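You operate a simulated robot arm through the tools that you are given. There is no shell and no other tool. Be economical: measure what you need, move in short steps, check, and stop when the job is done.

You run a simulated two-armed robot. Do the job below in one go: nothing can be reset, and whatever is moved stays where it is left.

Task
Crate the thick shim and carry the crate to the wooden bench.
Fine: it is in the vice; wind the vice open, and shut again once it is empty; carry in both hands.
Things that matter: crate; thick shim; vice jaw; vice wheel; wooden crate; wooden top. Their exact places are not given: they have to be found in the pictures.

The check looks at the end state, three seconds after you hand in, the way a careful person would. Anything else that was tipped, shoved, dropped, spilled or broken makes it a failure.

Robot
Two 6-joint arms with two-finger parallel grippers on one trunk, on a base that drives. Base frame: it is fixed to the floor where the robot stands at the start and does not move with it; the origin is under the middle of the robot, x ahead of it, y to its left, z up. Units: m, degrees, N and s.
The left shoulder is at the start at [0.07, 0.166, 1.445], the right one opposite. With the tool pointing down near the work surface each hand reaches from about 0.32 to 0.76 m from the robot's upright axis, wherever it stands, measured 20 degrees to its own side. Places, roughly: crate [1.3, 0.1, 0.8]; vice jaw [0.9, 0, 0.8]; vice wheel [0.9, 0, 0.8]; wooden crate [1.25, 0, 0.75]; wooden top [-0.2, 1.8, 0.8]. Payload 3.91 kg a hand.
The TCP of each hand is the grasp point between the finger pads, 0.03 m short of the fingertips. In the tool frame z runs along the fingers and y along their closing line. Largest opening 0.11 m; finger width 0.02, thickness 0.01; the body of the gripper, 0.048 by 0.112 m, starts 0.055 m behind the TCP.
Orientation is that of the tool frame in the base frame, as a unit quaternion [x, y, z, w]. With the fingers straight down and closing along the base's y, the tool's x points along the base's -x, its y along +y and its z along -z.

Tools
- The arms move only by the tool drive_tool. It takes "left_plan", "right_plan" or both (then of equal length, played together; a hand with none holds still); each is a list of rows, each a list of 7 numbers: the shift along the tool's x, y, z in mm, then the turn, a rotation vector about the tool's x, y, z in degrees, then the opening, from 0 (shut) to 1 (fully open). In form: [[tx, ty, tz, ax, ay, az, gripper], ...]. A call has 1 to 20 rows; each row is the pose to reach, as a shift and turn from the pose commanded when the call began, along the tool's axes at that moment. Each row takes 0.2 s and may step no farther than 0.05 m and 8.6 degrees from the row before; otherwise, or with a gripper value out of range, the whole call is refused. Where a pose cannot be reached the arm comes as near as it can. A force on the tool above 90 N (or 10 N above the force at the start of the call, whichever is more), or a blocked arm, ends the call early, and 0.2 s more pass. Each finger travels about 0.108 m/s and halts on what it meets, pressing with about 43 N; the grip force reading is that of the motor and also rises with nothing between the fingers. The clock runs only during rows and for 0.2 s after the last one: add rows that repeat a pose to give the fingers time. It gives the time, the measured TCP pose, the force on the tool (base axes), the opening and the grip force at its end, in the units of the frame above (readings bear some noise), with the torque about the TCP (base axes, N m) and any sound that the robot's microphone picked up.
- Cameras (640 x 400 px; columns grow to the right, rows downward): "scene" is now at [0.1241, -0.0101, 1.6489]; the picture's right is [-0.14, -0.99, 0.00], its down [-0.79, 0.11, -0.60] and it looks along [0.60, -0.08, -0.80] (base axes); focal length 256 px, centre (320, 200). "left" rides on the left gripper at [0.077, -0.007, -0.114] in its tool frame; the picture's right is [0.09, 1.00, 0.00], its down [-0.80, 0.07, -0.59] and it looks along [-0.59, 0.05, 0.80] (tool axes); focal length 270 px, centre (320, 200). "right" rides on the right gripper at [0.077, 0.007, -0.114] in its tool frame; the picture's right is [-0.09, 1.00, 0.00], its down [-0.80, -0.07, -0.59] and it looks along [-0.59, -0.05, 0.80] (tool axes); focal length 270 px, centre (320, 200).
- grab_frame(camera): a new picture of that camera. The clock stands still meanwhile.
- raise_lower(by): slides the trunk up (or, below 0, down) by that many m; the arms and the scene camera ride with it, the base frame stays. It gives what a move gives, with no picture.
- steer(legs): drives the robot by 1 to 6 legs, each [ahead, left, turn to the left] in m, m and degrees, along the robot's own axes; the way and the turn of a leg run together, so that a leg with both is an arc; at most 1.5 m and 180 degrees a leg. The arms and the cameras ride along, it lands a little off, and it stops where it bumps. It gives what a move gives.
- turn_head(pan, tilt): turns the head with the scene camera to pan (to the left, within 86 degrees either way) and tilt (down, from -29 to 69), counted from straight ahead of the robot. It gives what a move gives.
- pixel_to_xyz(camera, pixels): for up to 12 pixels [column, row] of the newest picture of that camera ("zoom" is the newest enlarged one), the place [x, y, z] in the base frame of the surface seen there, good to about 0.002 m. The clock stands still meanwhile.
- zoom(camera, box): a new picture of the part [left, top, right, bottom] of that camera's present view, enlarged. The clock stands still meanwhile.
- finish_job(): hands the job in; it is judged then, once.

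Work in short steps. Measure before you move; look again where a grasp or a placing could have gone wrong, and mend it. You have 80 turns and 78 pictures in all, those below and enlarged ones among them. Open the grippers and draw the arms clear of the work before you hand the job in, unless the task says otherwise; then end with one line.

The tools are called after "Emit:" as a command line: name --argument value ..., lists and objects as JSON in quotes. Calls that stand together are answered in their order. drive_tool: Moves the arms, as the interface text tells. Its arguments: {"type":"object","properties":{"left_plan":{"type":"array","items":{"type":"array","items":{"type":"number"}}},"right_plan":{"type":"array","items":{"type":"array","items":{"type":"number"}}}},"required":[]} The other tools are called the same way: raise_lower (by) slides the trunk up or down; steer (legs) drives the base; turn_head (pan, tilt) turns the head that bears the scene camera; grab_frame (camera) takes a picture; pixel_to_xyz (camera, pixels) gives the place of the surface under pixels of a picture; zoom (camera, box) takes an enlarged picture of a part of a camera's view; finish_job () hands the job in.

At the start:

```text
clock: 0.0
left_position: [0.5293, 0.2664, 0.9823]
left_ee_rot: [0.0, 1.0, 0.001, 0.0]
left_ft_force: [-0.2, -0.6, 0.0]
left_torque: [0.02, -0.01, -0.02]
left_gripper_width: 0.1101
left_gripper_force: 0.1
right_position: [0.6083, -0.328, 1.0427]
right_ee_rot: [0.0, 1.0, 0.0, 0.0]
right_ft_force: [0.2, 0.1, 0.2]
right_torque: [-0.01, 0.02, 0.03]
right_gripper_width: 0.11
right_gripper_force: 0.0
trunk travel left (down, up): [-0.94, 0.0]
robot x, y, heading: [-0.0013, 0.0003, -0.0]
head pan, tilt: [-8.0, 53.0]
```

scene: 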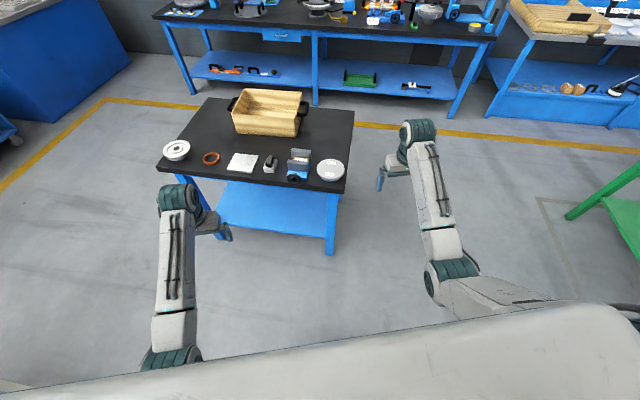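
right: 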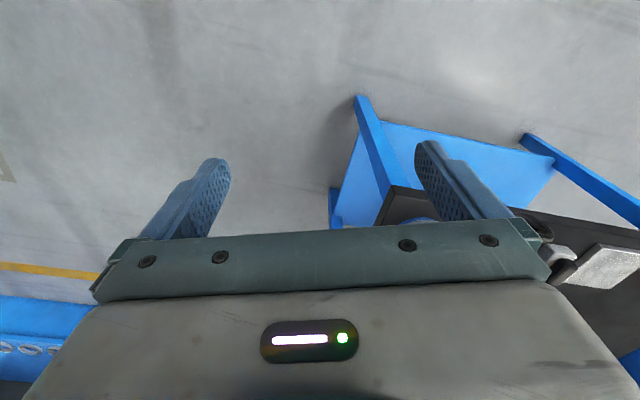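
left: 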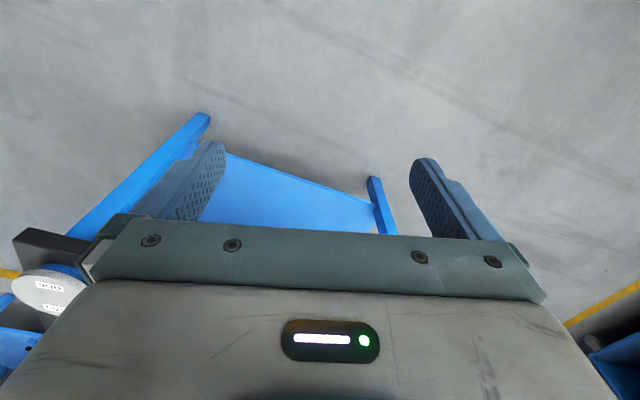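

The scene shows the table with the crate at about (268,112) and the vice near (298,165). I zoom in on it.

Emit:
zoom --camera "scene" --box '[150, 80, 360, 210]'

Emit:
zoom --camera "scene" --box '[250, 130, 350, 192]'

```text
3.05 times, centred on (255, 145) of scene
```

zoom: 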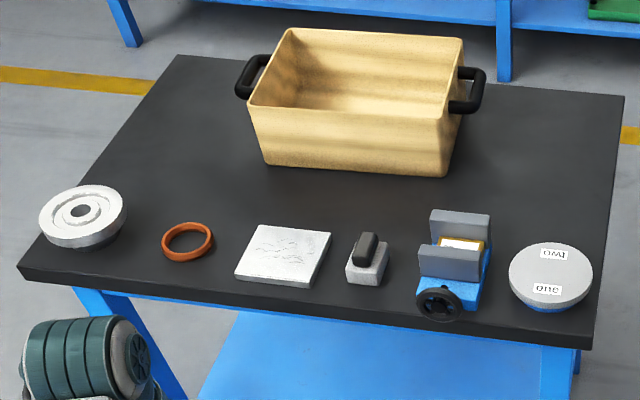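

```text
6.40 times, centred on (300, 161) of scene
```

zoom: 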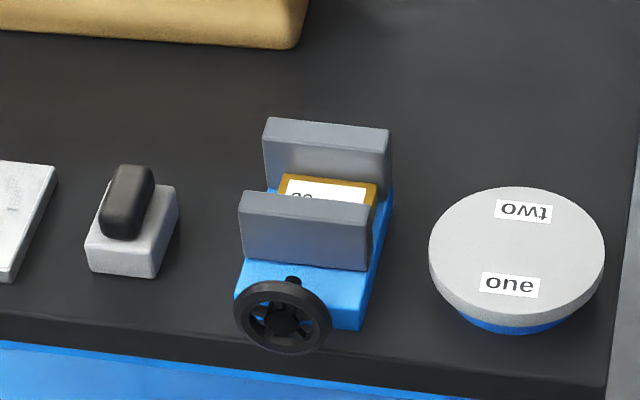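

The vice, with an ochre shim between its jaws, shows a handwheel at zoom (283,318). I measure these points, and those of the crate from the scene.

Emit:
pixel_to_xyz --camera "zoom" --pixels '[[283, 318], [240, 312], [326, 318], [284, 288], [282, 350], [243, 200], [365, 215], [268, 122], [388, 132], [290, 180], [370, 188], [330, 192]]'

Emit:
pixel_to_xyz --camera "scene" --pixels '[[245, 89], [301, 92], [232, 114], [297, 117], [231, 104], [304, 108], [270, 110], [265, 150], [347, 181], [160, 168], [353, 112], [211, 98]]'

```text
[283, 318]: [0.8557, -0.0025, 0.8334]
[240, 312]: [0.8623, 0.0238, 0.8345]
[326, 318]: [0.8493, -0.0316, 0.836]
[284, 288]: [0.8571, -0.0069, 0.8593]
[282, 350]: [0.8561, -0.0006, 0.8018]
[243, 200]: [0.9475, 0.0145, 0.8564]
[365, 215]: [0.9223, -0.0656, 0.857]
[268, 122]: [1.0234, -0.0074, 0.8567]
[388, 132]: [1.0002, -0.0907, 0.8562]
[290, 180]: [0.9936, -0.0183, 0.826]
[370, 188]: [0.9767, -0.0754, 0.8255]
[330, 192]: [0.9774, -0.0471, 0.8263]
```

```text
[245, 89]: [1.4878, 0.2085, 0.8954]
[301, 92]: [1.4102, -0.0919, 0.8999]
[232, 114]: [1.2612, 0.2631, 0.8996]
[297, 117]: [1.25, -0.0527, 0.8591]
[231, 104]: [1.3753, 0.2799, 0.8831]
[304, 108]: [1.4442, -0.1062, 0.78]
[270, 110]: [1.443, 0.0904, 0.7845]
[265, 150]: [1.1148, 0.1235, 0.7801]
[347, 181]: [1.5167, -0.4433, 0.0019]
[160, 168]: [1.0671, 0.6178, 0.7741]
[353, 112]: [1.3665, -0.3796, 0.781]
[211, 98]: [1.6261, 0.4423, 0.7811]
```

The vice axis is yawed roughly -15° and the shim's top is about 0.03 below the jaw tops. I look at the wooden bench to the left for later planning.

Emit:
turn_head --pan 80 --tilt 35

Emit:
grab_frame --camera "scene"

```text
clock: 1.6
left_position: [0.5294, 0.2649, 0.9812]
left_ee_rot: [0.0, 1.0, 0.0, 0.0]
left_ft_force: [-0.3, -0.7, 0.1]
left_torque: [-0.01, -0.01, 0.01]
left_gripper_width: 0.1101
left_gripper_force: 0.2
right_position: [0.6089, -0.3282, 1.0428]
right_ee_rot: [0.001, 1.0, 0.0, 0.0]
right_ft_force: [0.0, -0.2, -0.4]
right_torque: [0.0, 0.01, 0.04]
right_gripper_width: 0.1099
right_gripper_force: 0.1
trunk travel left (down, up): [-0.94, 0.0]
robot x, y, heading: [0.001, 0.0016, -0.3]
head pan, tilt: [80.0, 35.0]
```

```text
72 pictures are left
```

scene: 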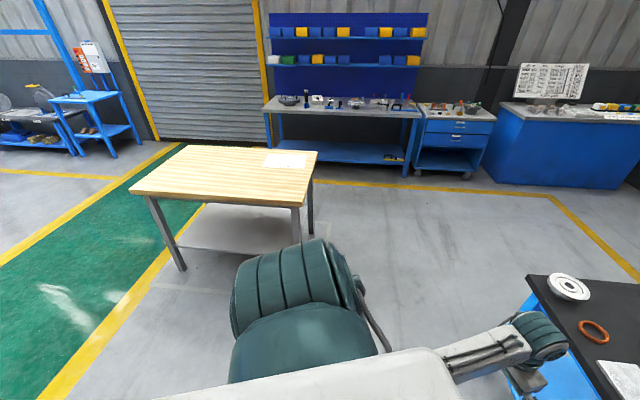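

The wooden top is at (230,172), with a paper mat at (285,159). I measure its corners.

Emit:
pixel_to_xyz --camera "scene" --pixels '[[188, 147], [316, 153], [134, 191], [300, 205], [230, 172], [265, 153], [304, 155], [302, 168], [265, 166], [240, 240]]'

Emit:
zoom --camera "scene" --box '[120, 130, 340, 270]'

Emit:
turn_head --pan 0 --tilt 50

```text
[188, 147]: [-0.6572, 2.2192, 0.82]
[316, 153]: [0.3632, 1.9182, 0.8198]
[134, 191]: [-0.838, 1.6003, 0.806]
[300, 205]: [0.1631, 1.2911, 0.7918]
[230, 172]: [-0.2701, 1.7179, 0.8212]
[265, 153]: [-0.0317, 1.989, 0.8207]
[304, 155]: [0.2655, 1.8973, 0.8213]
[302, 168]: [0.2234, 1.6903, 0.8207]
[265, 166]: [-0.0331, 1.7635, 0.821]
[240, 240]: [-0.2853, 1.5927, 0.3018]
```

```text
2.86 times, centred on (230, 200) of scene
```

zoom: 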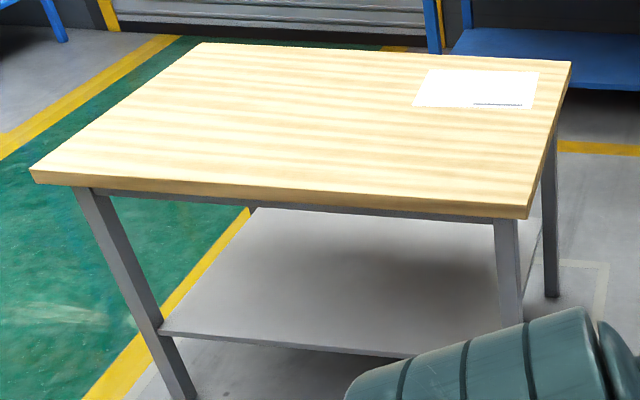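

```text
clock: 3.1
left_position: [0.5294, 0.2668, 0.9809]
left_ee_rot: [0.0, 1.0, 0.001, 0.0]
left_ft_force: [-0.7, -0.8, -0.3]
left_torque: [0.0, -0.02, -0.01]
left_gripper_width: 0.11
left_gripper_force: 0.1
right_position: [0.6088, -0.3289, 1.0419]
right_ee_rot: [0.0, 1.0, 0.0, 0.0]
right_ft_force: [-0.3, 0.3, 0.1]
right_torque: [0.02, 0.02, -0.04]
right_gripper_width: 0.1098
right_gripper_force: 0.0
trunk travel left (down, up): [-0.94, 0.0]
robot x, y, heading: [-0.0023, 0.0004, -0.2]
head pan, tilt: [0.0, 50.0]
```

The bench top is at z 0.82, corners about (-0.84,1.60), (0.16,1.29), (0.36,1.92) and (-0.66,2.22), yawed about -16°. I now square the robot up to the vice, slightly to its left so that the right hand works on it.

Emit:
steer --legs '[[0, 0, -16], [0, 0.396, 0], [0.15, 0, 0]]'

Emit:
turn_head --pan -15 --tilt 55

Emit:
grab_frame --camera "scene"

```text
clock: 7.5
left_position: [0.8303, 0.4448, 0.9829]
left_ee_rot: [0.14, 0.99, 0.0, 0.001]
left_ft_force: [0.1, 0.3, -0.8]
left_torque: [-0.02, 0.01, -0.01]
left_gripper_width: 0.1103
left_gripper_force: 0.1
right_position: [0.7433, -0.1492, 1.0435]
right_ee_rot: [0.14, 0.99, 0.0, 0.0]
right_ft_force: [0.0, 0.4, -0.6]
right_torque: [0.0, -0.03, 0.0]
right_gripper_width: 0.1101
right_gripper_force: 0.0
trunk travel left (down, up): [-0.94, 0.0]
robot x, y, heading: [0.2533, 0.3344, -16.2]
head pan, tilt: [0.0, 50.0]
```

```text
clock: 8.3
left_position: [0.8331, 0.4428, 0.981]
left_ee_rot: [0.14, 0.99, 0.0, -0.001]
left_ft_force: [0.5, -0.5, 0.0]
left_torque: [-0.04, 0.03, -0.03]
left_gripper_width: 0.1098
left_gripper_force: 0.1
right_position: [0.7464, -0.15, 1.0409]
right_ee_rot: [0.141, 0.99, 0.0, 0.0]
right_ft_force: [0.9, 0.1, -0.9]
right_torque: [0.0, -0.02, 0.01]
right_gripper_width: 0.1103
right_gripper_force: 0.0
trunk travel left (down, up): [-0.94, 0.0]
robot x, y, heading: [0.2531, 0.3362, -16.1]
head pan, tilt: [-15.0, 55.0]
```

```text
70 pictures are left
```

scene: 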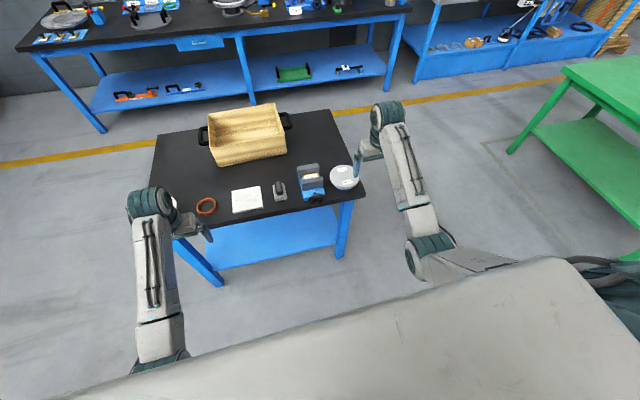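

The vice is at (312,185) and unobstructed. I zoom for the jaw and wheel geometry.

Emit:
zoom --camera "scene" --box '[272, 155, 352, 205]'

```text
8.00 times, centred on (312, 180) of scene
```

zoom: 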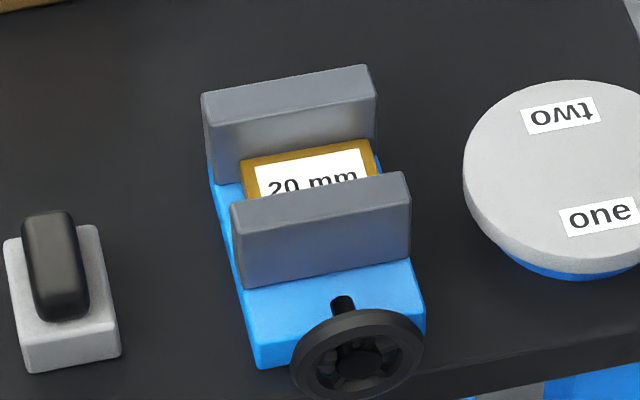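

The shim has a "20 mm" label on its upper face and lies between the jaws. I measure it precisely.

Emit:
pixel_to_xyz --camera "zoom" --pixels '[[243, 165], [370, 143], [378, 172], [248, 192], [206, 97], [368, 70], [376, 92], [210, 120], [234, 208], [406, 178], [240, 228], [408, 196]]'

Emit:
pixel_to_xyz --camera "zoom" --pixels '[[357, 360], [357, 316], [415, 345], [300, 375], [343, 302], [250, 300], [420, 280], [258, 365], [228, 200], [480, 340], [245, 285], [230, 240]]'

```text
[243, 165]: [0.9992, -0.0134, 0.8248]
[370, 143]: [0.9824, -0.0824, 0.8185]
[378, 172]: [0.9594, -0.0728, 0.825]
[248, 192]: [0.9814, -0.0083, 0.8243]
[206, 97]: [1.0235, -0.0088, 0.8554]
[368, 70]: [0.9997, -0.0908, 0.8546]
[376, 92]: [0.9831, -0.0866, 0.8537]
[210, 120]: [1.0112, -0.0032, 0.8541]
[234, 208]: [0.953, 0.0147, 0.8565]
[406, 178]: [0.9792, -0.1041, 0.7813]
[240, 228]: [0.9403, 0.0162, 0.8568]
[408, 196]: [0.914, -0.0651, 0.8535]
```

```text
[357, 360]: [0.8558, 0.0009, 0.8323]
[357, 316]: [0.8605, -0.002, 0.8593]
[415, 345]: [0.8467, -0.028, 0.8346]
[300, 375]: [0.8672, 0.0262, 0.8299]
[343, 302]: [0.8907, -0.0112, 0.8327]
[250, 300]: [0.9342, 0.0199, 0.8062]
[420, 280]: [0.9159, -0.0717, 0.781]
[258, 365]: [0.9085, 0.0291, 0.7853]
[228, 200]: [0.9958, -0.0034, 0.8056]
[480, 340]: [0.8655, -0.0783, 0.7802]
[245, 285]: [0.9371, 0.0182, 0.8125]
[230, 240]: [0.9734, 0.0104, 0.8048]
```

Vice coordinates: heading -16.2° matches the robot; wheel axis at t≈0.238 along the robot's left, z≈0.832, wheel face s≈0.82. I turn the right hand to point forward, bring it in line with the wheel axis high up, and raise the left hand meanwhile.

Emit:
drive_tool --right_plan '[[2, 16, 0, 0, -8.2, 0, 0.8], [4, 32, 0, 0, -16.4, 0, 0.8], [6, 48, 0, 0, -24.6, 0, 0.8], [8, 64, 0, 0, -32.8, 0, 0.8], [10, 80, 0, 0, -41, 0, 0.8], [12, 96, 0, 0, -49.2, 0, 0.8], [14, 112, 0, 0, -57.4, 0, 0.8], [16, 128, 0, 0, -65.6, 0, 0.8], [18, 144, 0, 0, -73.8, 0, 0.8], [20, 160, 0, 0, -82, 0, 0.8], [20, 174, 0, 0, -90, 0, 0.8]]' --left_plan '[[0, 0, -18, 0, 0, 0, 1], [0, 0, -36, 0, 0, 0, 1], [0, 0, -54, 0, 0, 0, 1], [0, 0, -72, 0, 0, 0, 1], [0, 0, -90, 0, 0, 0, 1], [0, 0, -108, 0, 0, 0, 1], [0, 0, -126, 0, 0, 0, 1], [0, 0, -144, 0, 0, 0, 1], [0, 0, -162, 0, 0, 0, 1], [0, 0, -180, 0, 0, 0, 1], [0, 0, -200, 0, 0, 0, 1]]'

```text
clock: 10.7
left_position: [0.8849, 0.4469, 1.0214]
left_ee_rot: [0.14, 0.99, 0.0, 0.002]
left_ft_force: [-0.9, 0.6, -0.4]
left_torque: [-0.04, 0.01, -0.01]
left_gripper_width: 0.11
left_gripper_force: 0.1
left hand out of reach, approached as far as the arm can: row 2, 3, 4, 5, 6, 7, 8, 9, 10, 11
right_position: [0.7742, 0.02, 1.0427]
right_ee_rot: [0.097, 0.71, -0.094, 0.691]
right_ft_force: [-0.3, -0.3, 0.1]
right_torque: [0.02, -0.04, 0.0]
right_gripper_width: 0.0878
right_gripper_force: 0.0
trunk travel left (down, up): [-0.94, 0.0]
robot x, y, heading: [0.2505, 0.3334, -16.1]
head pan, tilt: [-15.0, 55.0]
```

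The right hand is aligned (s=0.738, t=0.235). The left could not rise pointing down, so I turn it forward too and draw it back a little.

Emit:
drive_tool --left_plan '[[4, 0, 0, 0, -8.2, 0, 1], [8, 0, 0, 0, -16.4, 0, 1], [12, 0, 0, 0, -24.6, 0, 1], [16, 0, 0, 0, -32.8, 0, 1], [20, 0, 0, 0, -41, 0, 1], [24, 0, 0, 0, -49.2, 0, 1], [28, 0, 0, 0, -57.4, 0, 1], [32, 0, 0, 0, -65.6, 0, 1], [36, 0, 0, 0, -73.8, 0, 1], [40, 0, 0, 0, -82, 0, 1], [40, 0, 0, 0, -90, 0, 1]]'

```text
clock: 13.1
left_position: [0.8442, 0.4614, 1.0152]
left_ee_rot: [0.097, 0.721, -0.092, 0.68]
left_ft_force: [0.5, -0.1, -0.4]
left_torque: [0.01, -0.01, 0.0]
left_gripper_width: 0.11
left_gripper_force: 0.0
left hand out of reach, approached as far as the arm can: row 11
right_position: [0.7743, 0.0206, 1.0437]
right_ee_rot: [0.096, 0.711, -0.094, 0.691]
right_ft_force: [-0.7, 0.1, -1.2]
right_torque: [-0.01, -0.04, 0.0]
right_gripper_width: 0.0881
right_gripper_force: 0.0
trunk travel left (down, up): [-0.94, 0.0]
robot x, y, heading: [0.2503, 0.3376, -16.3]
head pan, tilt: [-15.0, 55.0]
```

Both hands now point forward and are clear of the table edge (s≈0.85). I lower the trunk by 0.21 to put the right hand at wheel height.

Emit:
raise_lower --by -0.21

Emit:
grab_frame --camera "right"

Emit:
grab_frame --camera "scene"

```text
clock: 15.3
left_position: [0.8436, 0.4628, 0.8063]
left_ee_rot: [0.098, 0.721, -0.092, 0.68]
left_ft_force: [0.4, -0.7, 0.0]
left_torque: [-0.02, -0.01, -0.01]
left_gripper_width: 0.1101
left_gripper_force: 0.2
right_position: [0.7732, 0.0221, 0.8326]
right_ee_rot: [0.096, 0.711, -0.093, 0.69]
right_ft_force: [0.3, 0.0, 0.7]
right_torque: [0.02, 0.03, 0.05]
right_gripper_width: 0.0879
right_gripper_force: 0.0
trunk travel left (down, up): [-0.73, 0.21]
robot x, y, heading: [0.2545, 0.3335, -15.9]
head pan, tilt: [-15.0, 55.0]
```

```text
68 pictures are left
```

right: 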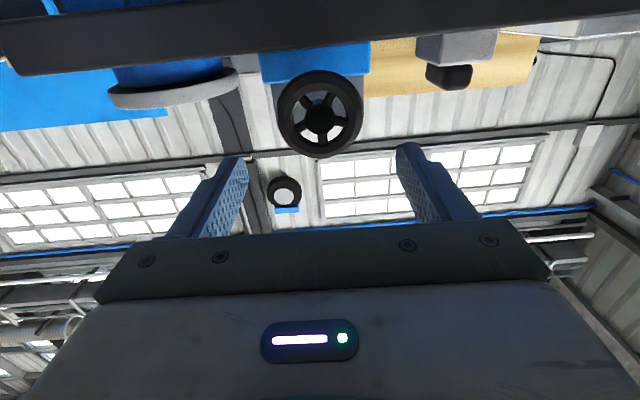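

```text
67 pictures are left
```

scene: 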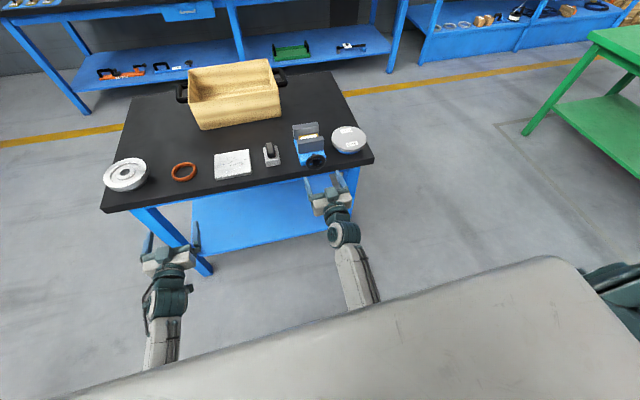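

The right camera (upside down) shows the wheel centred at (320,120). I measure it.

Emit:
pixel_to_xyz --camera "right" --pixels '[[320, 120], [283, 115], [358, 115], [320, 154], [320, 76], [320, 100], [300, 50], [250, 70]]'

```text
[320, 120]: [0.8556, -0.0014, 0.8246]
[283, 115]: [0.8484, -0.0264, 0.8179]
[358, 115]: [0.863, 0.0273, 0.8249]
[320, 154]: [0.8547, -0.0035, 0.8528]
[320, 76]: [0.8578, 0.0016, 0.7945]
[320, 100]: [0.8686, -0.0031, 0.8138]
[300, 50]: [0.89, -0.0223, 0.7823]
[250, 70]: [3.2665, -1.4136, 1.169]
```

Wheel centre is about (0.8556,-0.001,0.828), radius ~0.029. I level the hand, advance so the pads straddle the rim, and close.

Emit:
drive_tool --right_plan '[[4, 1, 20, 0.8, -1.7, 0, 0.8], [4, 1, 40, 0.8, -1.7, 0, 0.8], [4, 1, 60, 0.8, -1.7, 0, 0.8], [4, 1, 79, 0.8, -1.7, 0, 0.8], [4, 1, 79, 0.8, -1.7, 0, 0.5], [4, 1, 79, 0.8, -1.7, 0, 0.3], [4, 1, 79, 0.8, -1.7, 0, 0.3]]'

Emit:
zoom --camera "scene" --box '[250, 100, 390, 220]'

Emit:
grab_frame --camera "right"

```text
clock: 16.9
left_position: [0.8447, 0.4592, 0.8057]
left_ee_rot: [0.098, 0.721, -0.091, 0.679]
left_ft_force: [-0.2, -0.2, 0.5]
left_torque: [-0.03, 0.0, 0.0]
left_gripper_width: 0.11
left_gripper_force: 0.0
right_position: [0.8511, 0.0005, 0.8261]
right_ee_rot: [0.1, 0.699, -0.1, 0.701]
right_ft_force: [4.7, -13.6, 4.7]
right_torque: [-0.07, -0.14, -0.56]
right_gripper_width: 0.0655
right_gripper_force: 44.9
trunk travel left (down, up): [-0.73, 0.21]
robot x, y, heading: [0.2529, 0.333, -16.1]
head pan, tilt: [-15.0, 55.0]
```

```text
3.33 times, centred on (320, 160) of scene
```

zoom: 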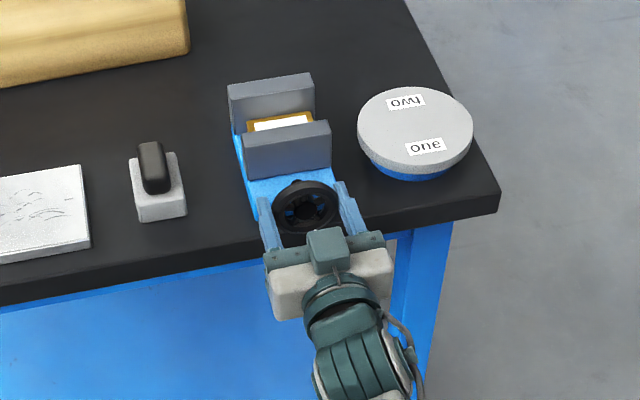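

```text
65 pictures are left
```

right: 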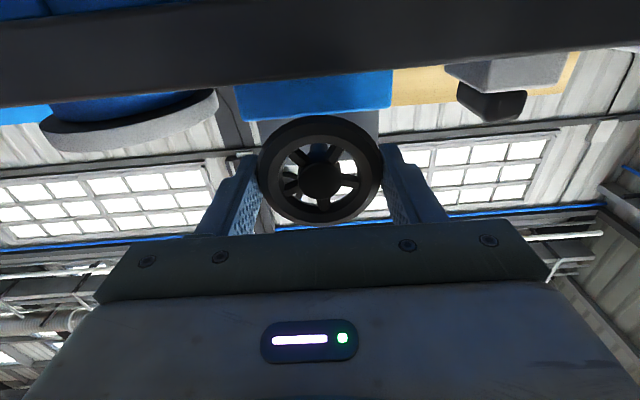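

The fingers hold the rim (width 0.0655, grip 45 N). I turn 56° counter-clockwise as seen from the front, and look at the jaw.

Emit:
drive_tool --right_plan '[[0, 0, 0, 0, 0, -8, 0.3], [0, 0, 0, 0, 0, -16, 0.3], [0, 0, 0, 0, 0, -24, 0.3], [0, 0, 0, 0, 0, -32, 0.3], [0, 0, 0, 0, 0, -40, 0.3], [0, 0, 0, 0, 0, -48, 0.3], [0, 0, 0, 0, 0, -56, 0.3]]'

Emit:
zoom --camera "scene" --box '[270, 105, 370, 185]'

```text
clock: 18.5
left_position: [0.8436, 0.4615, 0.8065]
left_ee_rot: [0.096, 0.721, -0.09, 0.68]
left_ft_force: [0.0, 0.7, -0.4]
left_torque: [-0.01, 0.02, 0.04]
left_gripper_width: 0.1098
left_gripper_force: 0.0
right_position: [0.8505, 0.0012, 0.8283]
right_ee_rot: [-0.241, 0.664, -0.418, 0.571]
right_ft_force: [-2.8, 3.0, 2.1]
right_torque: [0.9, -0.5, -0.3]
right_gripper_width: 0.0679
right_gripper_force: 44.9
trunk travel left (down, up): [-0.73, 0.21]
robot x, y, heading: [0.2521, 0.3323, -16.0]
head pan, tilt: [-15.0, 55.0]
```

```text
5.00 times, centred on (320, 145) of scene
```

zoom: 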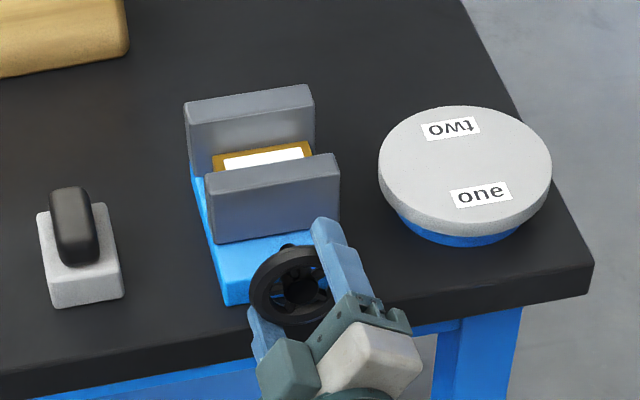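

The wheel turned with friction. I measure the jaw gap now.

Emit:
pixel_to_xyz --camera "zoom" --pixels '[[189, 108], [311, 92], [194, 122], [314, 105], [210, 176], [335, 155], [212, 188], [338, 172], [220, 158], [300, 145], [222, 172], [290, 290]]'

Emit:
grab_frame --camera "right"

```text
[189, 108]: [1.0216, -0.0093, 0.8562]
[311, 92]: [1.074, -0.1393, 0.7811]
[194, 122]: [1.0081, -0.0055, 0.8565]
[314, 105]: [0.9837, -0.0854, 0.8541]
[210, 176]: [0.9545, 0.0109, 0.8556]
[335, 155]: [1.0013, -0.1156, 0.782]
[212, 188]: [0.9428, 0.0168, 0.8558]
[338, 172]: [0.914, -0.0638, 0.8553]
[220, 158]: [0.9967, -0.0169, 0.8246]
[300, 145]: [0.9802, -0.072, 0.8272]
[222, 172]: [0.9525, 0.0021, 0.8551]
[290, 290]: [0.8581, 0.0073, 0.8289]
```

```text
63 pictures are left
```

right: 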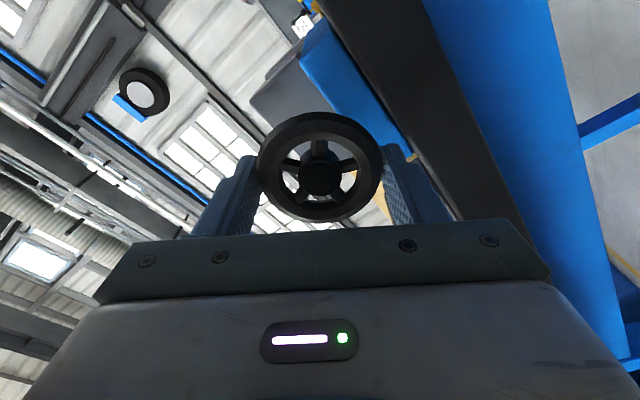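

The spokes shifted relative to the hand (slip) and the resisting torque is ~1 N m, so this is likely the tightening direction. I turn the other way.

Emit:
drive_tool --right_plan '[[0, 0, 0, 0, 0, 8, 0.3], [0, 0, 0, 0, 0, 16, 0.3], [0, 0, 0, 0, 0, 24, 0.3], [0, 0, 0, 0, 0, 32, 0.3], [0, 0, 0, 0, 0, 40, 0.3], [0, 0, 0, 0, 0, 48, 0.3], [0, 0, 0, 0, 0, 56, 0.3]]'

Emit:
grab_frame --camera "right"

Emit:
zoom --camera "scene" --box '[270, 105, 370, 185]'

```text
clock: 20.1
left_position: [0.8442, 0.4616, 0.8058]
left_ee_rot: [0.097, 0.721, -0.091, 0.68]
left_ft_force: [-1.0, 0.6, 1.0]
left_torque: [-0.01, 0.02, 0.01]
left_gripper_width: 0.1101
left_gripper_force: 0.1
right_position: [0.8506, 0.0006, 0.8289]
right_ee_rot: [0.101, 0.699, -0.099, 0.701]
right_ft_force: [2.8, -5.4, 6.3]
right_torque: [-0.32, -1.05, -0.21]
right_gripper_width: 0.0676
right_gripper_force: 45.0
trunk travel left (down, up): [-0.73, 0.21]
robot x, y, heading: [0.251, 0.3334, -16.2]
head pan, tilt: [-15.0, 55.0]
```

```text
62 pictures are left
```

right: 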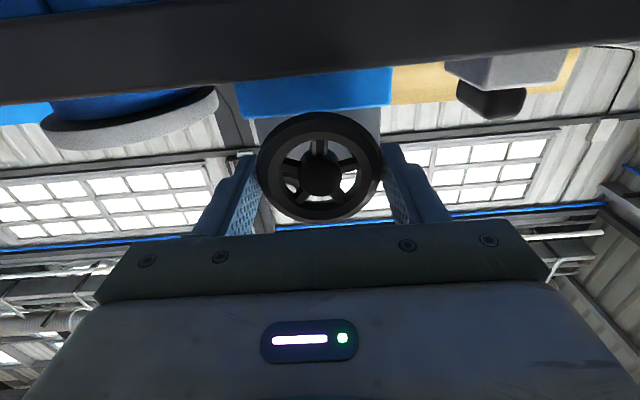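

```text
5.00 times, centred on (320, 145) of scene
```

zoom: 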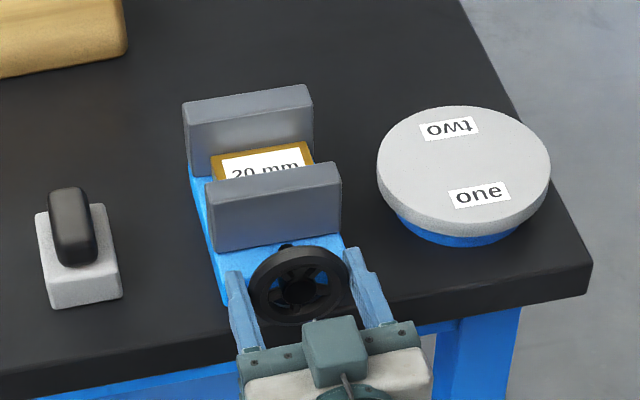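

Turning clockwise runs freely without slip and the jaw has opened (more of the label shows). I continue another 64° and measure.

Emit:
drive_tool --right_plan '[[0, 0, 0, 0, 0, 8, 0.3], [0, 0, 0, 0, 0, 16, 0.3], [0, 0, 0, 0, 0, 24, 0.3], [0, 0, 0, 0, 0, 32, 0.3], [0, 0, 0, 0, 0, 40, 0.3], [0, 0, 0, 0, 0, 48, 0.3], [0, 0, 0, 0, 0, 56, 0.3], [0, 0, 0, 0, 0, 64, 0.3]]'

Emit:
zoom --camera "scene" --box '[270, 105, 370, 185]'

```text
clock: 21.9
left_position: [0.8448, 0.4621, 0.8065]
left_ee_rot: [0.097, 0.721, -0.091, 0.68]
left_ft_force: [-0.5, -0.4, 0.0]
left_torque: [0.01, 0.01, 0.01]
left_gripper_width: 0.11
left_gripper_force: 0.1
right_position: [0.8511, 0.0016, 0.8265]
right_ee_rot: [0.456, 0.541, 0.287, 0.646]
right_ft_force: [-2.0, 0.0, -2.4]
right_torque: [-0.72, 0.39, 0.02]
right_gripper_width: 0.0679
right_gripper_force: 45.6
trunk travel left (down, up): [-0.73, 0.21]
robot x, y, heading: [0.2534, 0.3307, -16.2]
head pan, tilt: [-15.0, 55.0]
```

```text
5.00 times, centred on (320, 145) of scene
```

zoom: 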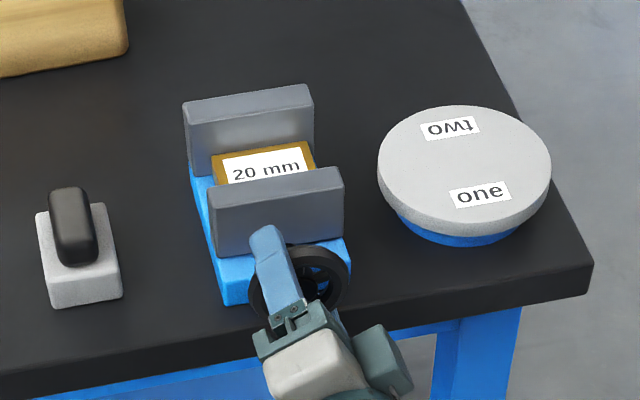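

The jaw opens further. I measure the jaws and shim again.

Emit:
pixel_to_xyz --camera "zoom" --pixels '[[192, 122], [310, 104], [214, 183], [330, 167], [214, 196], [338, 180], [216, 158], [303, 144], [318, 162], [222, 182], [200, 172], [190, 176]]'

```text
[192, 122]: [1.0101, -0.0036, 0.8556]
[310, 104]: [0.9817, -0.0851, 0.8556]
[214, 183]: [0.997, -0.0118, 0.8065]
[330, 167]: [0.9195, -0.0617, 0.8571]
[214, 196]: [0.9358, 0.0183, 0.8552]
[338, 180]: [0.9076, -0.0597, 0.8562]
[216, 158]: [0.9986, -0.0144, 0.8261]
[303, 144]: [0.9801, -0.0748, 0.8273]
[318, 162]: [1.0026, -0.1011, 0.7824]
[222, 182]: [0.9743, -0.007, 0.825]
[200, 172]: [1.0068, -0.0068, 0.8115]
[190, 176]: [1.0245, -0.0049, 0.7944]
```

The jaw has opened about 9 mm, enough to free the shim. I open slightly (to keep the lower finger off the table edge) and withdraw straight back.

Emit:
drive_tool --right_plan '[[0, 0, 0, 0, 0, 0, 0.65], [0, 0, 0, 0, 0, 0, 0.65], [0, 0, -10, 0, 0, 0, 0.65], [0, 0, -30, 0, 0, 0, 0.65], [0, 0, -60, 0, 0, 0, 0.65], [0, 0, -90, 0, 0, 0, 0.65], [0, 0, -90, 0, 0, -8, 0.8], [0, 0, -90, 0, 0, -16, 0.8], [0, 0, -90, 0, 0, -24, 0.8], [0, 0, -90, 0, 0, -32, 0.8], [0, 0, -90, 0, 0, -40, 0.8], [0, 0, -90, 0, 0, -48, 0.8], [0, 0, -90, 0, 0, -56, 0.8], [0, 0, -90, 0, 0, -64, 0.8]]'

Emit:
zoom --camera "scene" --box '[270, 105, 370, 185]'

```text
clock: 24.9
left_position: [0.8455, 0.4614, 0.8055]
left_ee_rot: [0.097, 0.721, -0.091, 0.68]
left_ft_force: [-0.2, -0.4, 0.7]
left_torque: [0.02, 0.0, 0.03]
left_gripper_width: 0.1099
left_gripper_force: 0.1
right_position: [0.7636, 0.027, 0.8258]
right_ee_rot: [0.1, 0.7, -0.1, 0.7]
right_ft_force: [-0.4, 0.0, -0.9]
right_torque: [-0.02, -0.01, -0.01]
right_gripper_width: 0.0879
right_gripper_force: 0.0
trunk travel left (down, up): [-0.73, 0.21]
robot x, y, heading: [0.2491, 0.335, -16.1]
head pan, tilt: [-15.0, 55.0]
```

```text
5.00 times, centred on (320, 145) of scene
```

zoom: 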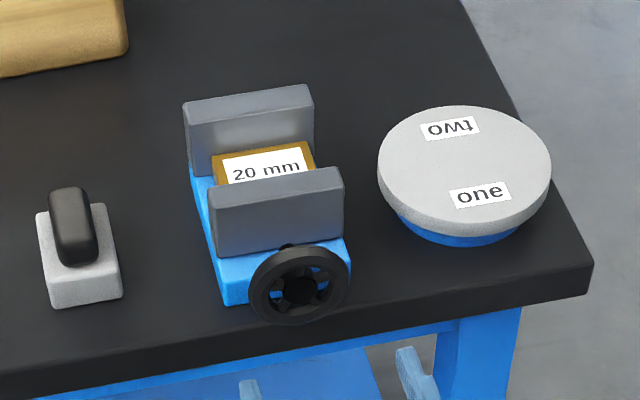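

The shim now sits free. I raise the trunk and then turn the right hand back to pointing down.

Emit:
raise_lower --by 0.21

Emit:
drive_tool --right_plan '[[0, 0, 0, 0, 8.2, 0, 0.95], [0, 0, 0, 0, 16.4, 0, 0.95], [0, 0, 0, 0, 24.6, 0, 0.95], [0, 0, 0, 0, 32.8, 0, 0.95], [0, 0, 0, 0, 41, 0, 0.95], [0, 0, 0, 0, 49.2, 0, 0.95], [0, 0, 0, 0, 57.4, 0, 0.95], [0, 0, 0, 0, 65.6, 0, 0.95], [0, 0, 0, 0, 73.8, 0, 0.95], [0, 0, 0, 0, 82, 0, 0.95], [0, 0, 0, 0, 90, 0, 0.95]]'

Emit:
steer --legs '[[0.2, 0, 0]]'

Emit:
grab_frame --camera "right"

Emit:
grab_frame --camera "scene"

```text
clock: 27.2
left_position: [0.845, 0.4621, 1.0168]
left_ee_rot: [0.097, 0.721, -0.091, 0.68]
left_ft_force: [0.6, -0.1, 0.8]
left_torque: [0.02, 0.03, -0.01]
left_gripper_width: 0.11
left_gripper_force: 0.0
right_position: [0.7634, 0.027, 1.0362]
right_ee_rot: [0.1, 0.7, -0.101, 0.7]
right_ft_force: [-0.1, 0.2, -0.2]
right_torque: [0.0, 0.0, 0.01]
right_gripper_width: 0.0878
right_gripper_force: 0.0
trunk travel left (down, up): [-0.94, 0.0]
robot x, y, heading: [0.2513, 0.3357, -16.0]
head pan, tilt: [-15.0, 55.0]
```

```text
clock: 29.6
left_position: [0.8457, 0.4609, 1.0158]
left_ee_rot: [0.097, 0.722, -0.091, 0.68]
left_ft_force: [1.3, -0.2, -0.5]
left_torque: [-0.01, 0.04, 0.01]
left_gripper_width: 0.1098
left_gripper_force: 0.0
right_position: [0.7688, 0.0279, 1.0318]
right_ee_rot: [0.141, 0.99, 0.0, 0.001]
right_ft_force: [0.8, 0.6, -0.3]
right_torque: [-0.01, -0.01, 0.03]
right_gripper_width: 0.1042
right_gripper_force: 0.1
right hand out of reach, approached as far as the arm can: row 11
trunk travel left (down, up): [-0.94, 0.0]
robot x, y, heading: [0.2509, 0.3344, -16.3]
head pan, tilt: [-15.0, 55.0]
```

```text
clock: 31.2
left_position: [1.0351, 0.4073, 1.0185]
left_ee_rot: [0.096, 0.721, -0.09, 0.681]
left_ft_force: [0.8, 1.0, 0.7]
left_torque: [0.0, 0.0, -0.05]
left_gripper_width: 0.1098
left_gripper_force: 0.3
right_position: [0.957, -0.0264, 1.0317]
right_ee_rot: [0.141, 0.99, -0.001, 0.004]
right_ft_force: [0.9, 0.7, -0.1]
right_torque: [0.0, -0.02, 0.02]
right_gripper_width: 0.1043
right_gripper_force: 0.1
trunk travel left (down, up): [-0.94, 0.0]
robot x, y, heading: [0.4451, 0.277, -16.0]
head pan, tilt: [-15.0, 55.0]
```

```text
58 pictures are left
```

right: 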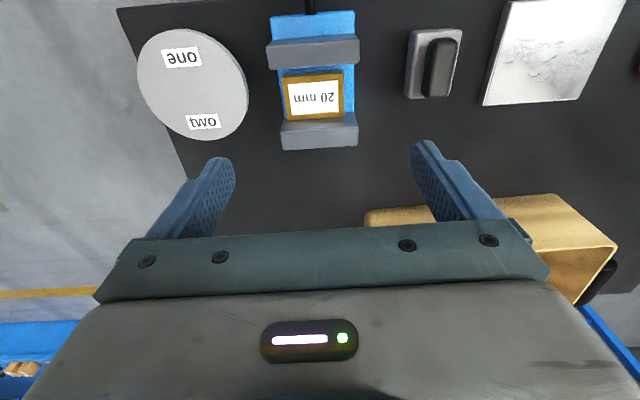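

```text
57 pictures are left
```

scene: 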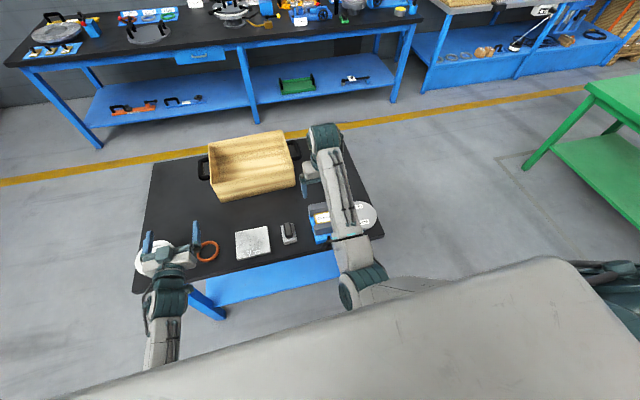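

The right camera sees the shim clearly with gaps. I measure its edges at (283..343, 73..118).

Emit:
pixel_to_xyz --camera "right" --pixels '[[285, 96], [342, 95], [312, 75], [313, 118], [315, 97], [312, 40], [312, 66], [318, 122], [318, 140], [280, 100], [350, 100], [345, 96]]'

Emit:
zoom --camera "right" --box '[240, 10, 400, 160]'

```text
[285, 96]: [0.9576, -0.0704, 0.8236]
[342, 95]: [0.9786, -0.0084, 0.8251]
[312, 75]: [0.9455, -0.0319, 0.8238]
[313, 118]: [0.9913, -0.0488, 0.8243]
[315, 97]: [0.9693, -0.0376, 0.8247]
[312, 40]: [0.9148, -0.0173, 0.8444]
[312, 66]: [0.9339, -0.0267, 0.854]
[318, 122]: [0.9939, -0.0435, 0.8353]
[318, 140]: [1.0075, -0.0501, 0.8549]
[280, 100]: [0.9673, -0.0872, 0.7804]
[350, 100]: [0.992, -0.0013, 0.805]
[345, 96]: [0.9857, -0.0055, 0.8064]
```

```text
2.67 times, centred on (320, 85) of right
```

zoom: 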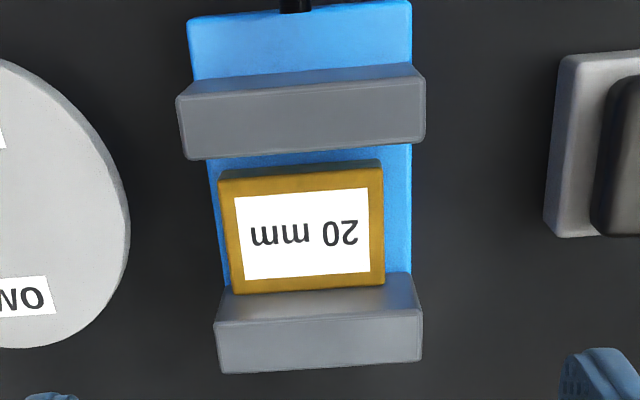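

Shim centre is (0.968,-0.040), top z 0.825, 65 mm across my closing line. I align over it and come down to z≈0.90 first.

Emit:
drive_tool --right_plan '[[-14, -10, 0, 0, 0, 0, 1], [-14, -10, 30, 0, 0, 0, 1], [-14, -10, 60, 0, 0, 0, 1], [-14, -10, 90, 0, 0, 0, 1], [-14, -10, 130, 0, 0, 0, 1], [-14, -10, 130, 0, 0, 0, 1]]'

Emit:
grab_frame --camera "right"

```text
clock: 32.6
left_position: [1.037, 0.4061, 1.0156]
left_ee_rot: [0.097, 0.722, -0.091, 0.679]
left_ft_force: [-0.6, -0.3, -0.1]
left_torque: [0.01, -0.01, 0.0]
left_gripper_width: 0.1096
left_gripper_force: 0.0
right_position: [0.9715, -0.0398, 0.9006]
right_ee_rot: [0.142, 0.99, -0.001, 0.002]
right_ft_force: [1.2, 0.9, 0.6]
right_torque: [-0.01, -0.01, 0.01]
right_gripper_width: 0.1098
right_gripper_force: 0.0
trunk travel left (down, up): [-0.94, 0.0]
robot x, y, heading: [0.4421, 0.2807, -16.3]
head pan, tilt: [-15.0, 55.0]
```

```text
55 pictures are left
```

right: 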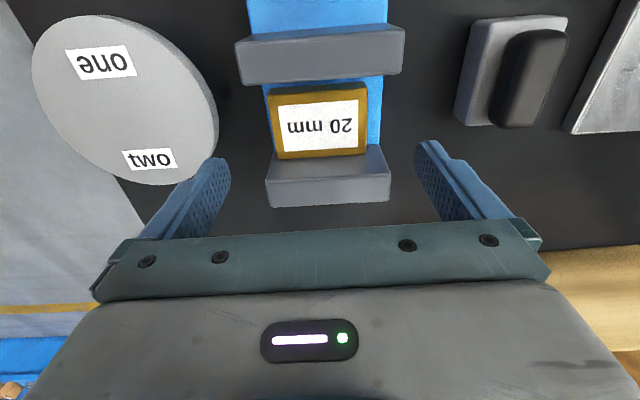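

Before descending I check the clearance to the turntable edge (217,130) and the shim once more.

Emit:
pixel_to_xyz --camera "right" --pixels '[[215, 125], [205, 90], [215, 150], [270, 125], [365, 120], [318, 87], [320, 155], [270, 180], [388, 180], [320, 77]]'

```text
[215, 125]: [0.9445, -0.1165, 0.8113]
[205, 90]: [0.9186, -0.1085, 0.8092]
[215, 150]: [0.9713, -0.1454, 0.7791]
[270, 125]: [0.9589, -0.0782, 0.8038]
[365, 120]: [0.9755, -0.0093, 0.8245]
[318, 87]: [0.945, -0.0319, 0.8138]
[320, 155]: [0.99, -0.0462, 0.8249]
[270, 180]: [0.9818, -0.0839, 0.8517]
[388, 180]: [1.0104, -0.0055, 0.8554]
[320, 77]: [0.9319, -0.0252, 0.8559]
```

15 mm of clearance remains at full opening; I use 0.87 opening, descend to z≈0.838 and close on the shim.

Emit:
drive_tool --right_plan '[[3, -1, 20, 0, 0, 0, 0.87], [3, -1, 40, 0, 0, 0, 0.87], [3, -1, 55, 0, 0, 0, 0.87], [3, -1, 62, 0, 0, 0, 0.87], [3, -1, 62, 0, 0, 0, 0.6], [3, -1, 62, 0, 0, 0, 0.3], [3, -1, 62, 0, 0, 0, 0.3]]'

Emit:
grab_frame --camera "right"

```text
clock: 34.2
left_position: [1.0374, 0.4065, 1.0164]
left_ee_rot: [0.096, 0.721, -0.091, 0.68]
left_ft_force: [-0.2, 0.4, 0.6]
left_torque: [-0.01, -0.04, 0.0]
left_gripper_width: 0.1099
left_gripper_force: 0.1
right_position: [0.9691, -0.0415, 0.8376]
right_ee_rot: [0.141, 0.99, -0.002, 0.002]
right_ft_force: [-0.6, 0.3, 0.7]
right_torque: [0.03, -0.06, -0.04]
right_gripper_width: 0.0693
right_gripper_force: 43.0
trunk travel left (down, up): [-0.94, 0.0]
robot x, y, heading: [0.4434, 0.2783, -15.9]
head pan, tilt: [-15.0, 55.0]
```

```text
54 pictures are left
```

right: 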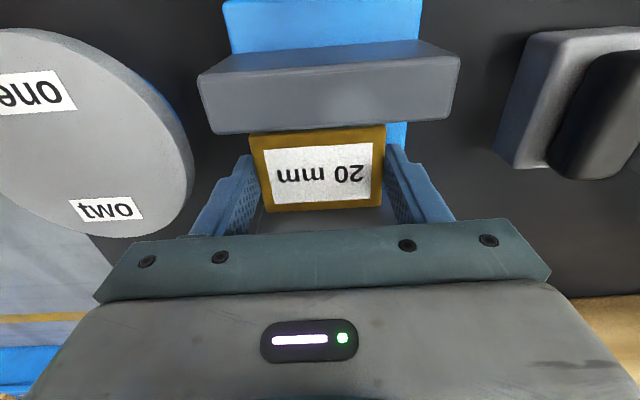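

The shim is held (width 0.069, 43 N). I lift it straight up, slowly at first.

Emit:
drive_tool --right_plan '[[0, 0, -8, 0, 0, 0, 0.3], [0, 0, -20, 0, 0, 0, 0.3], [0, 0, -40, 0, 0, 0, 0.3], [0, 0, -70, 0, 0, 0, 0.3], [0, 0, -100, 0, 0, 0, 0.3], [0, 0, -130, 0, 0, 0, 0.3], [0, 0, -165, 0, 0, 0, 0.3], [0, 0, -165, 0, 0, 0, 0.3]]'

Emit:
grab_frame --camera "right"

Emit:
grab_frame --camera "scene"

```text
clock: 36.0
left_position: [1.0372, 0.4059, 1.0159]
left_ee_rot: [0.097, 0.722, -0.09, 0.679]
left_ft_force: [0.6, 0.5, -0.5]
left_torque: [0.0, 0.02, 0.01]
left_gripper_width: 0.1098
left_gripper_force: 0.1
right_position: [0.9662, -0.0418, 1.0043]
right_ee_rot: [0.141, 0.99, 0.0, 0.002]
right_ft_force: [1.0, 0.0, -2.7]
right_torque: [0.01, 0.0, 0.02]
right_gripper_width: 0.0695
right_gripper_force: 43.2
trunk travel left (down, up): [-0.94, 0.0]
robot x, y, heading: [0.4428, 0.2798, -15.9]
head pan, tilt: [-15.0, 55.0]
```

```text
53 pictures are left
```

right: 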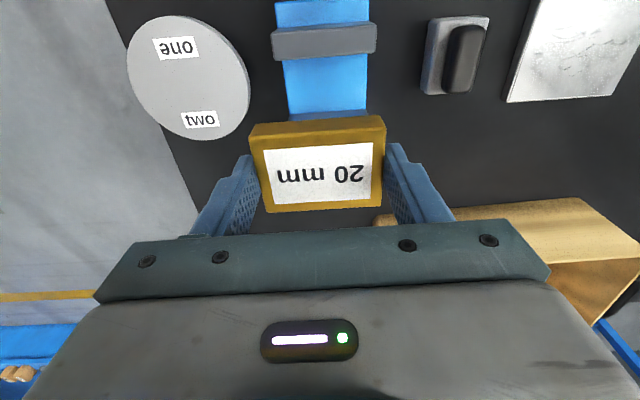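

```text
52 pictures are left
```

scene: 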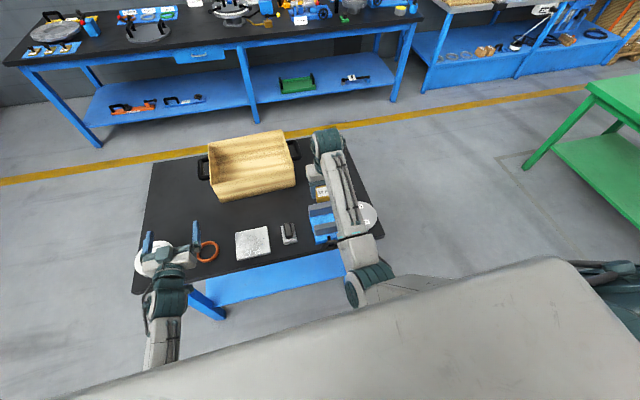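

The shim is in hand, its bottom at about z 0.975. I measure the crate's rim and handles with an enlarged view.

Emit:
zoom --camera "scene" --box '[190, 118, 318, 208]'

```text
4.44 times, centred on (254, 163) of scene
```

zoom: 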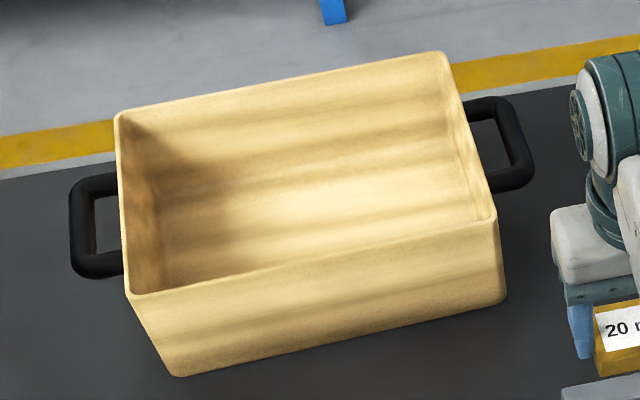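

Emit:
pixel_to_xyz --camera "zoom" --pixels '[[118, 115], [444, 54], [130, 293], [494, 214], [320, 190], [83, 225], [100, 265], [95, 182], [520, 145], [490, 103], [515, 180], [300, 255]]'

```text
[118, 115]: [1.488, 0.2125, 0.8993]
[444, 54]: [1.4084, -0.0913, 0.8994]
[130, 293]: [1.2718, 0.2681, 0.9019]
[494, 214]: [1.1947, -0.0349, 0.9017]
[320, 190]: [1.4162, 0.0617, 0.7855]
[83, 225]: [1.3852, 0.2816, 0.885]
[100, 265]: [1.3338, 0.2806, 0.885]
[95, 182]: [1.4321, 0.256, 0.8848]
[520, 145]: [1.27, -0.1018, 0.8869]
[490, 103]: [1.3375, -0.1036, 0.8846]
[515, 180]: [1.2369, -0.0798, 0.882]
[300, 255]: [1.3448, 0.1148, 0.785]
```

Crate: rim centre (1.341,0.089), z 0.90, yaw ≈ -14.3°, handles at ±0.195 m along its long axis at z≈0.885, floor z≈0.785. I edge forward toward the crate in two legs, squaring to its yaw.

Emit:
steer --legs '[[0, 0.044, 1.7], [0.13, 0, 0]]'

Emit:
steer --legs '[[0.1, 0, 0]]'

Emit:
grab_frame --camera "scene"

```text
clock: 37.8
left_position: [1.1703, 0.4376, 1.0165]
left_ee_rot: [0.084, 0.722, -0.08, 0.682]
left_ft_force: [0.0, 0.1, 0.4]
left_torque: [-0.03, 0.03, -0.03]
left_gripper_width: 0.1101
left_gripper_force: 0.0
right_position: [1.1117, -0.0137, 1.0061]
right_ee_rot: [0.125, 0.992, -0.002, 0.002]
right_ft_force: [-0.3, 0.6, -1.2]
right_torque: [-0.01, -0.01, -0.01]
right_gripper_width: 0.0692
right_gripper_force: 42.6
trunk travel left (down, up): [-0.94, 0.0]
robot x, y, heading: [0.5776, 0.2878, -14.5]
head pan, tilt: [-15.0, 55.0]
```

```text
clock: 38.9
left_position: [1.2612, 0.4113, 1.0173]
left_ee_rot: [0.086, 0.722, -0.081, 0.682]
left_ft_force: [-0.3, 0.0, -0.5]
left_torque: [0.0, 0.0, 0.02]
left_gripper_width: 0.1099
left_gripper_force: 0.0
right_position: [1.2029, -0.0369, 1.0074]
right_ee_rot: [0.126, 0.992, 0.0, 0.003]
right_ft_force: [-0.8, 0.0, -1.8]
right_torque: [-0.03, -0.02, 0.04]
right_gripper_width: 0.0693
right_gripper_force: 43.4
trunk travel left (down, up): [-0.94, 0.0]
robot x, y, heading: [0.6747, 0.2629, -14.3]
head pan, tilt: [-15.0, 55.0]
```

```text
50 pictures are left
```

scene: 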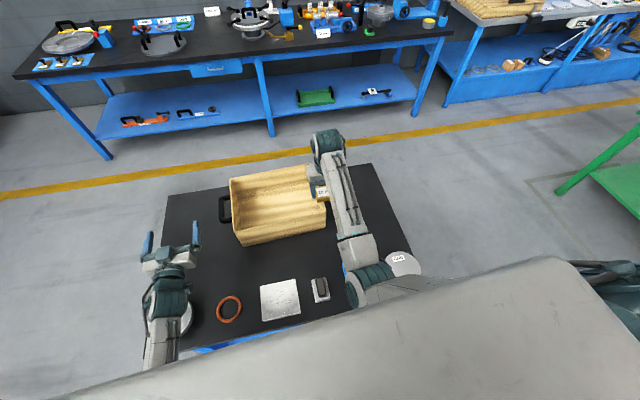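

No bump. Shim bottom is at z≈0.975, above the rim. I carry it over the crate's middle (1.331,0.050).

Emit:
drive_tool --right_plan '[[-20, 23, 0, 0, 0, 0, 0.3], [-41, 46, 0, 0, 0, 0, 0.3], [-62, 70, 0, 0, 0, 0, 0.3], [-82, 93, 0, 0, 0, 0, 0.3], [-103, 116, 0, 0, 0, 0, 0.3], [-103, 116, 0, 0, 0, 0, 0.3]]'

Emit:
grab_frame --camera "right"

Emit:
grab_frame --camera "scene"

```text
clock: 40.3
left_position: [1.265, 0.41, 1.016]
left_ee_rot: [0.085, 0.723, -0.08, 0.681]
left_ft_force: [-0.3, 0.9, -0.1]
left_torque: [-0.04, 0.0, -0.01]
left_gripper_width: 0.11
left_gripper_force: 0.1
right_position: [1.3356, 0.0448, 1.0049]
right_ee_rot: [0.125, 0.992, -0.001, 0.001]
right_ft_force: [-0.1, -0.2, -2.6]
right_torque: [0.0, 0.01, 0.0]
right_gripper_width: 0.0694
right_gripper_force: 42.6
trunk travel left (down, up): [-0.94, 0.0]
robot x, y, heading: [0.6766, 0.2645, -14.2]
head pan, tilt: [-15.0, 55.0]
```

```text
49 pictures are left
```

right: 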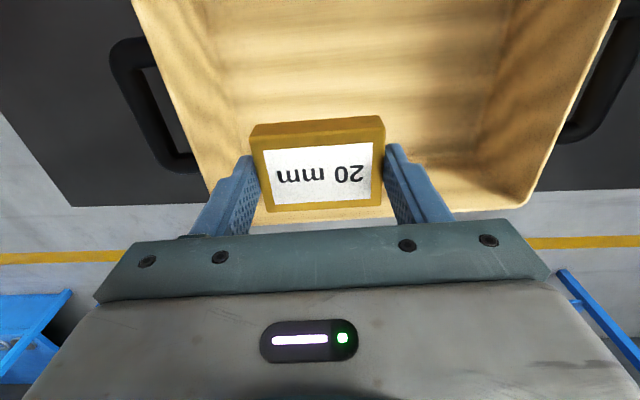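

```text
48 pictures are left
```

scene: 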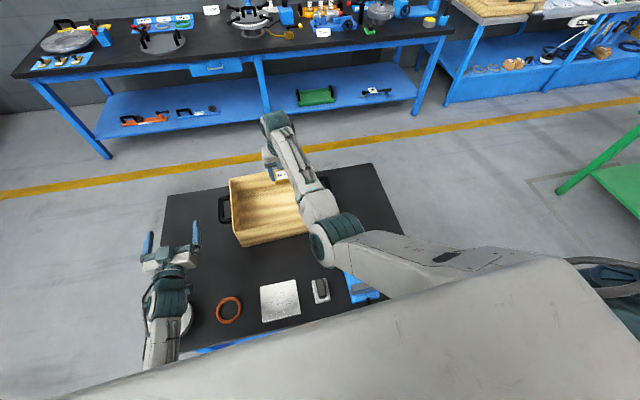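

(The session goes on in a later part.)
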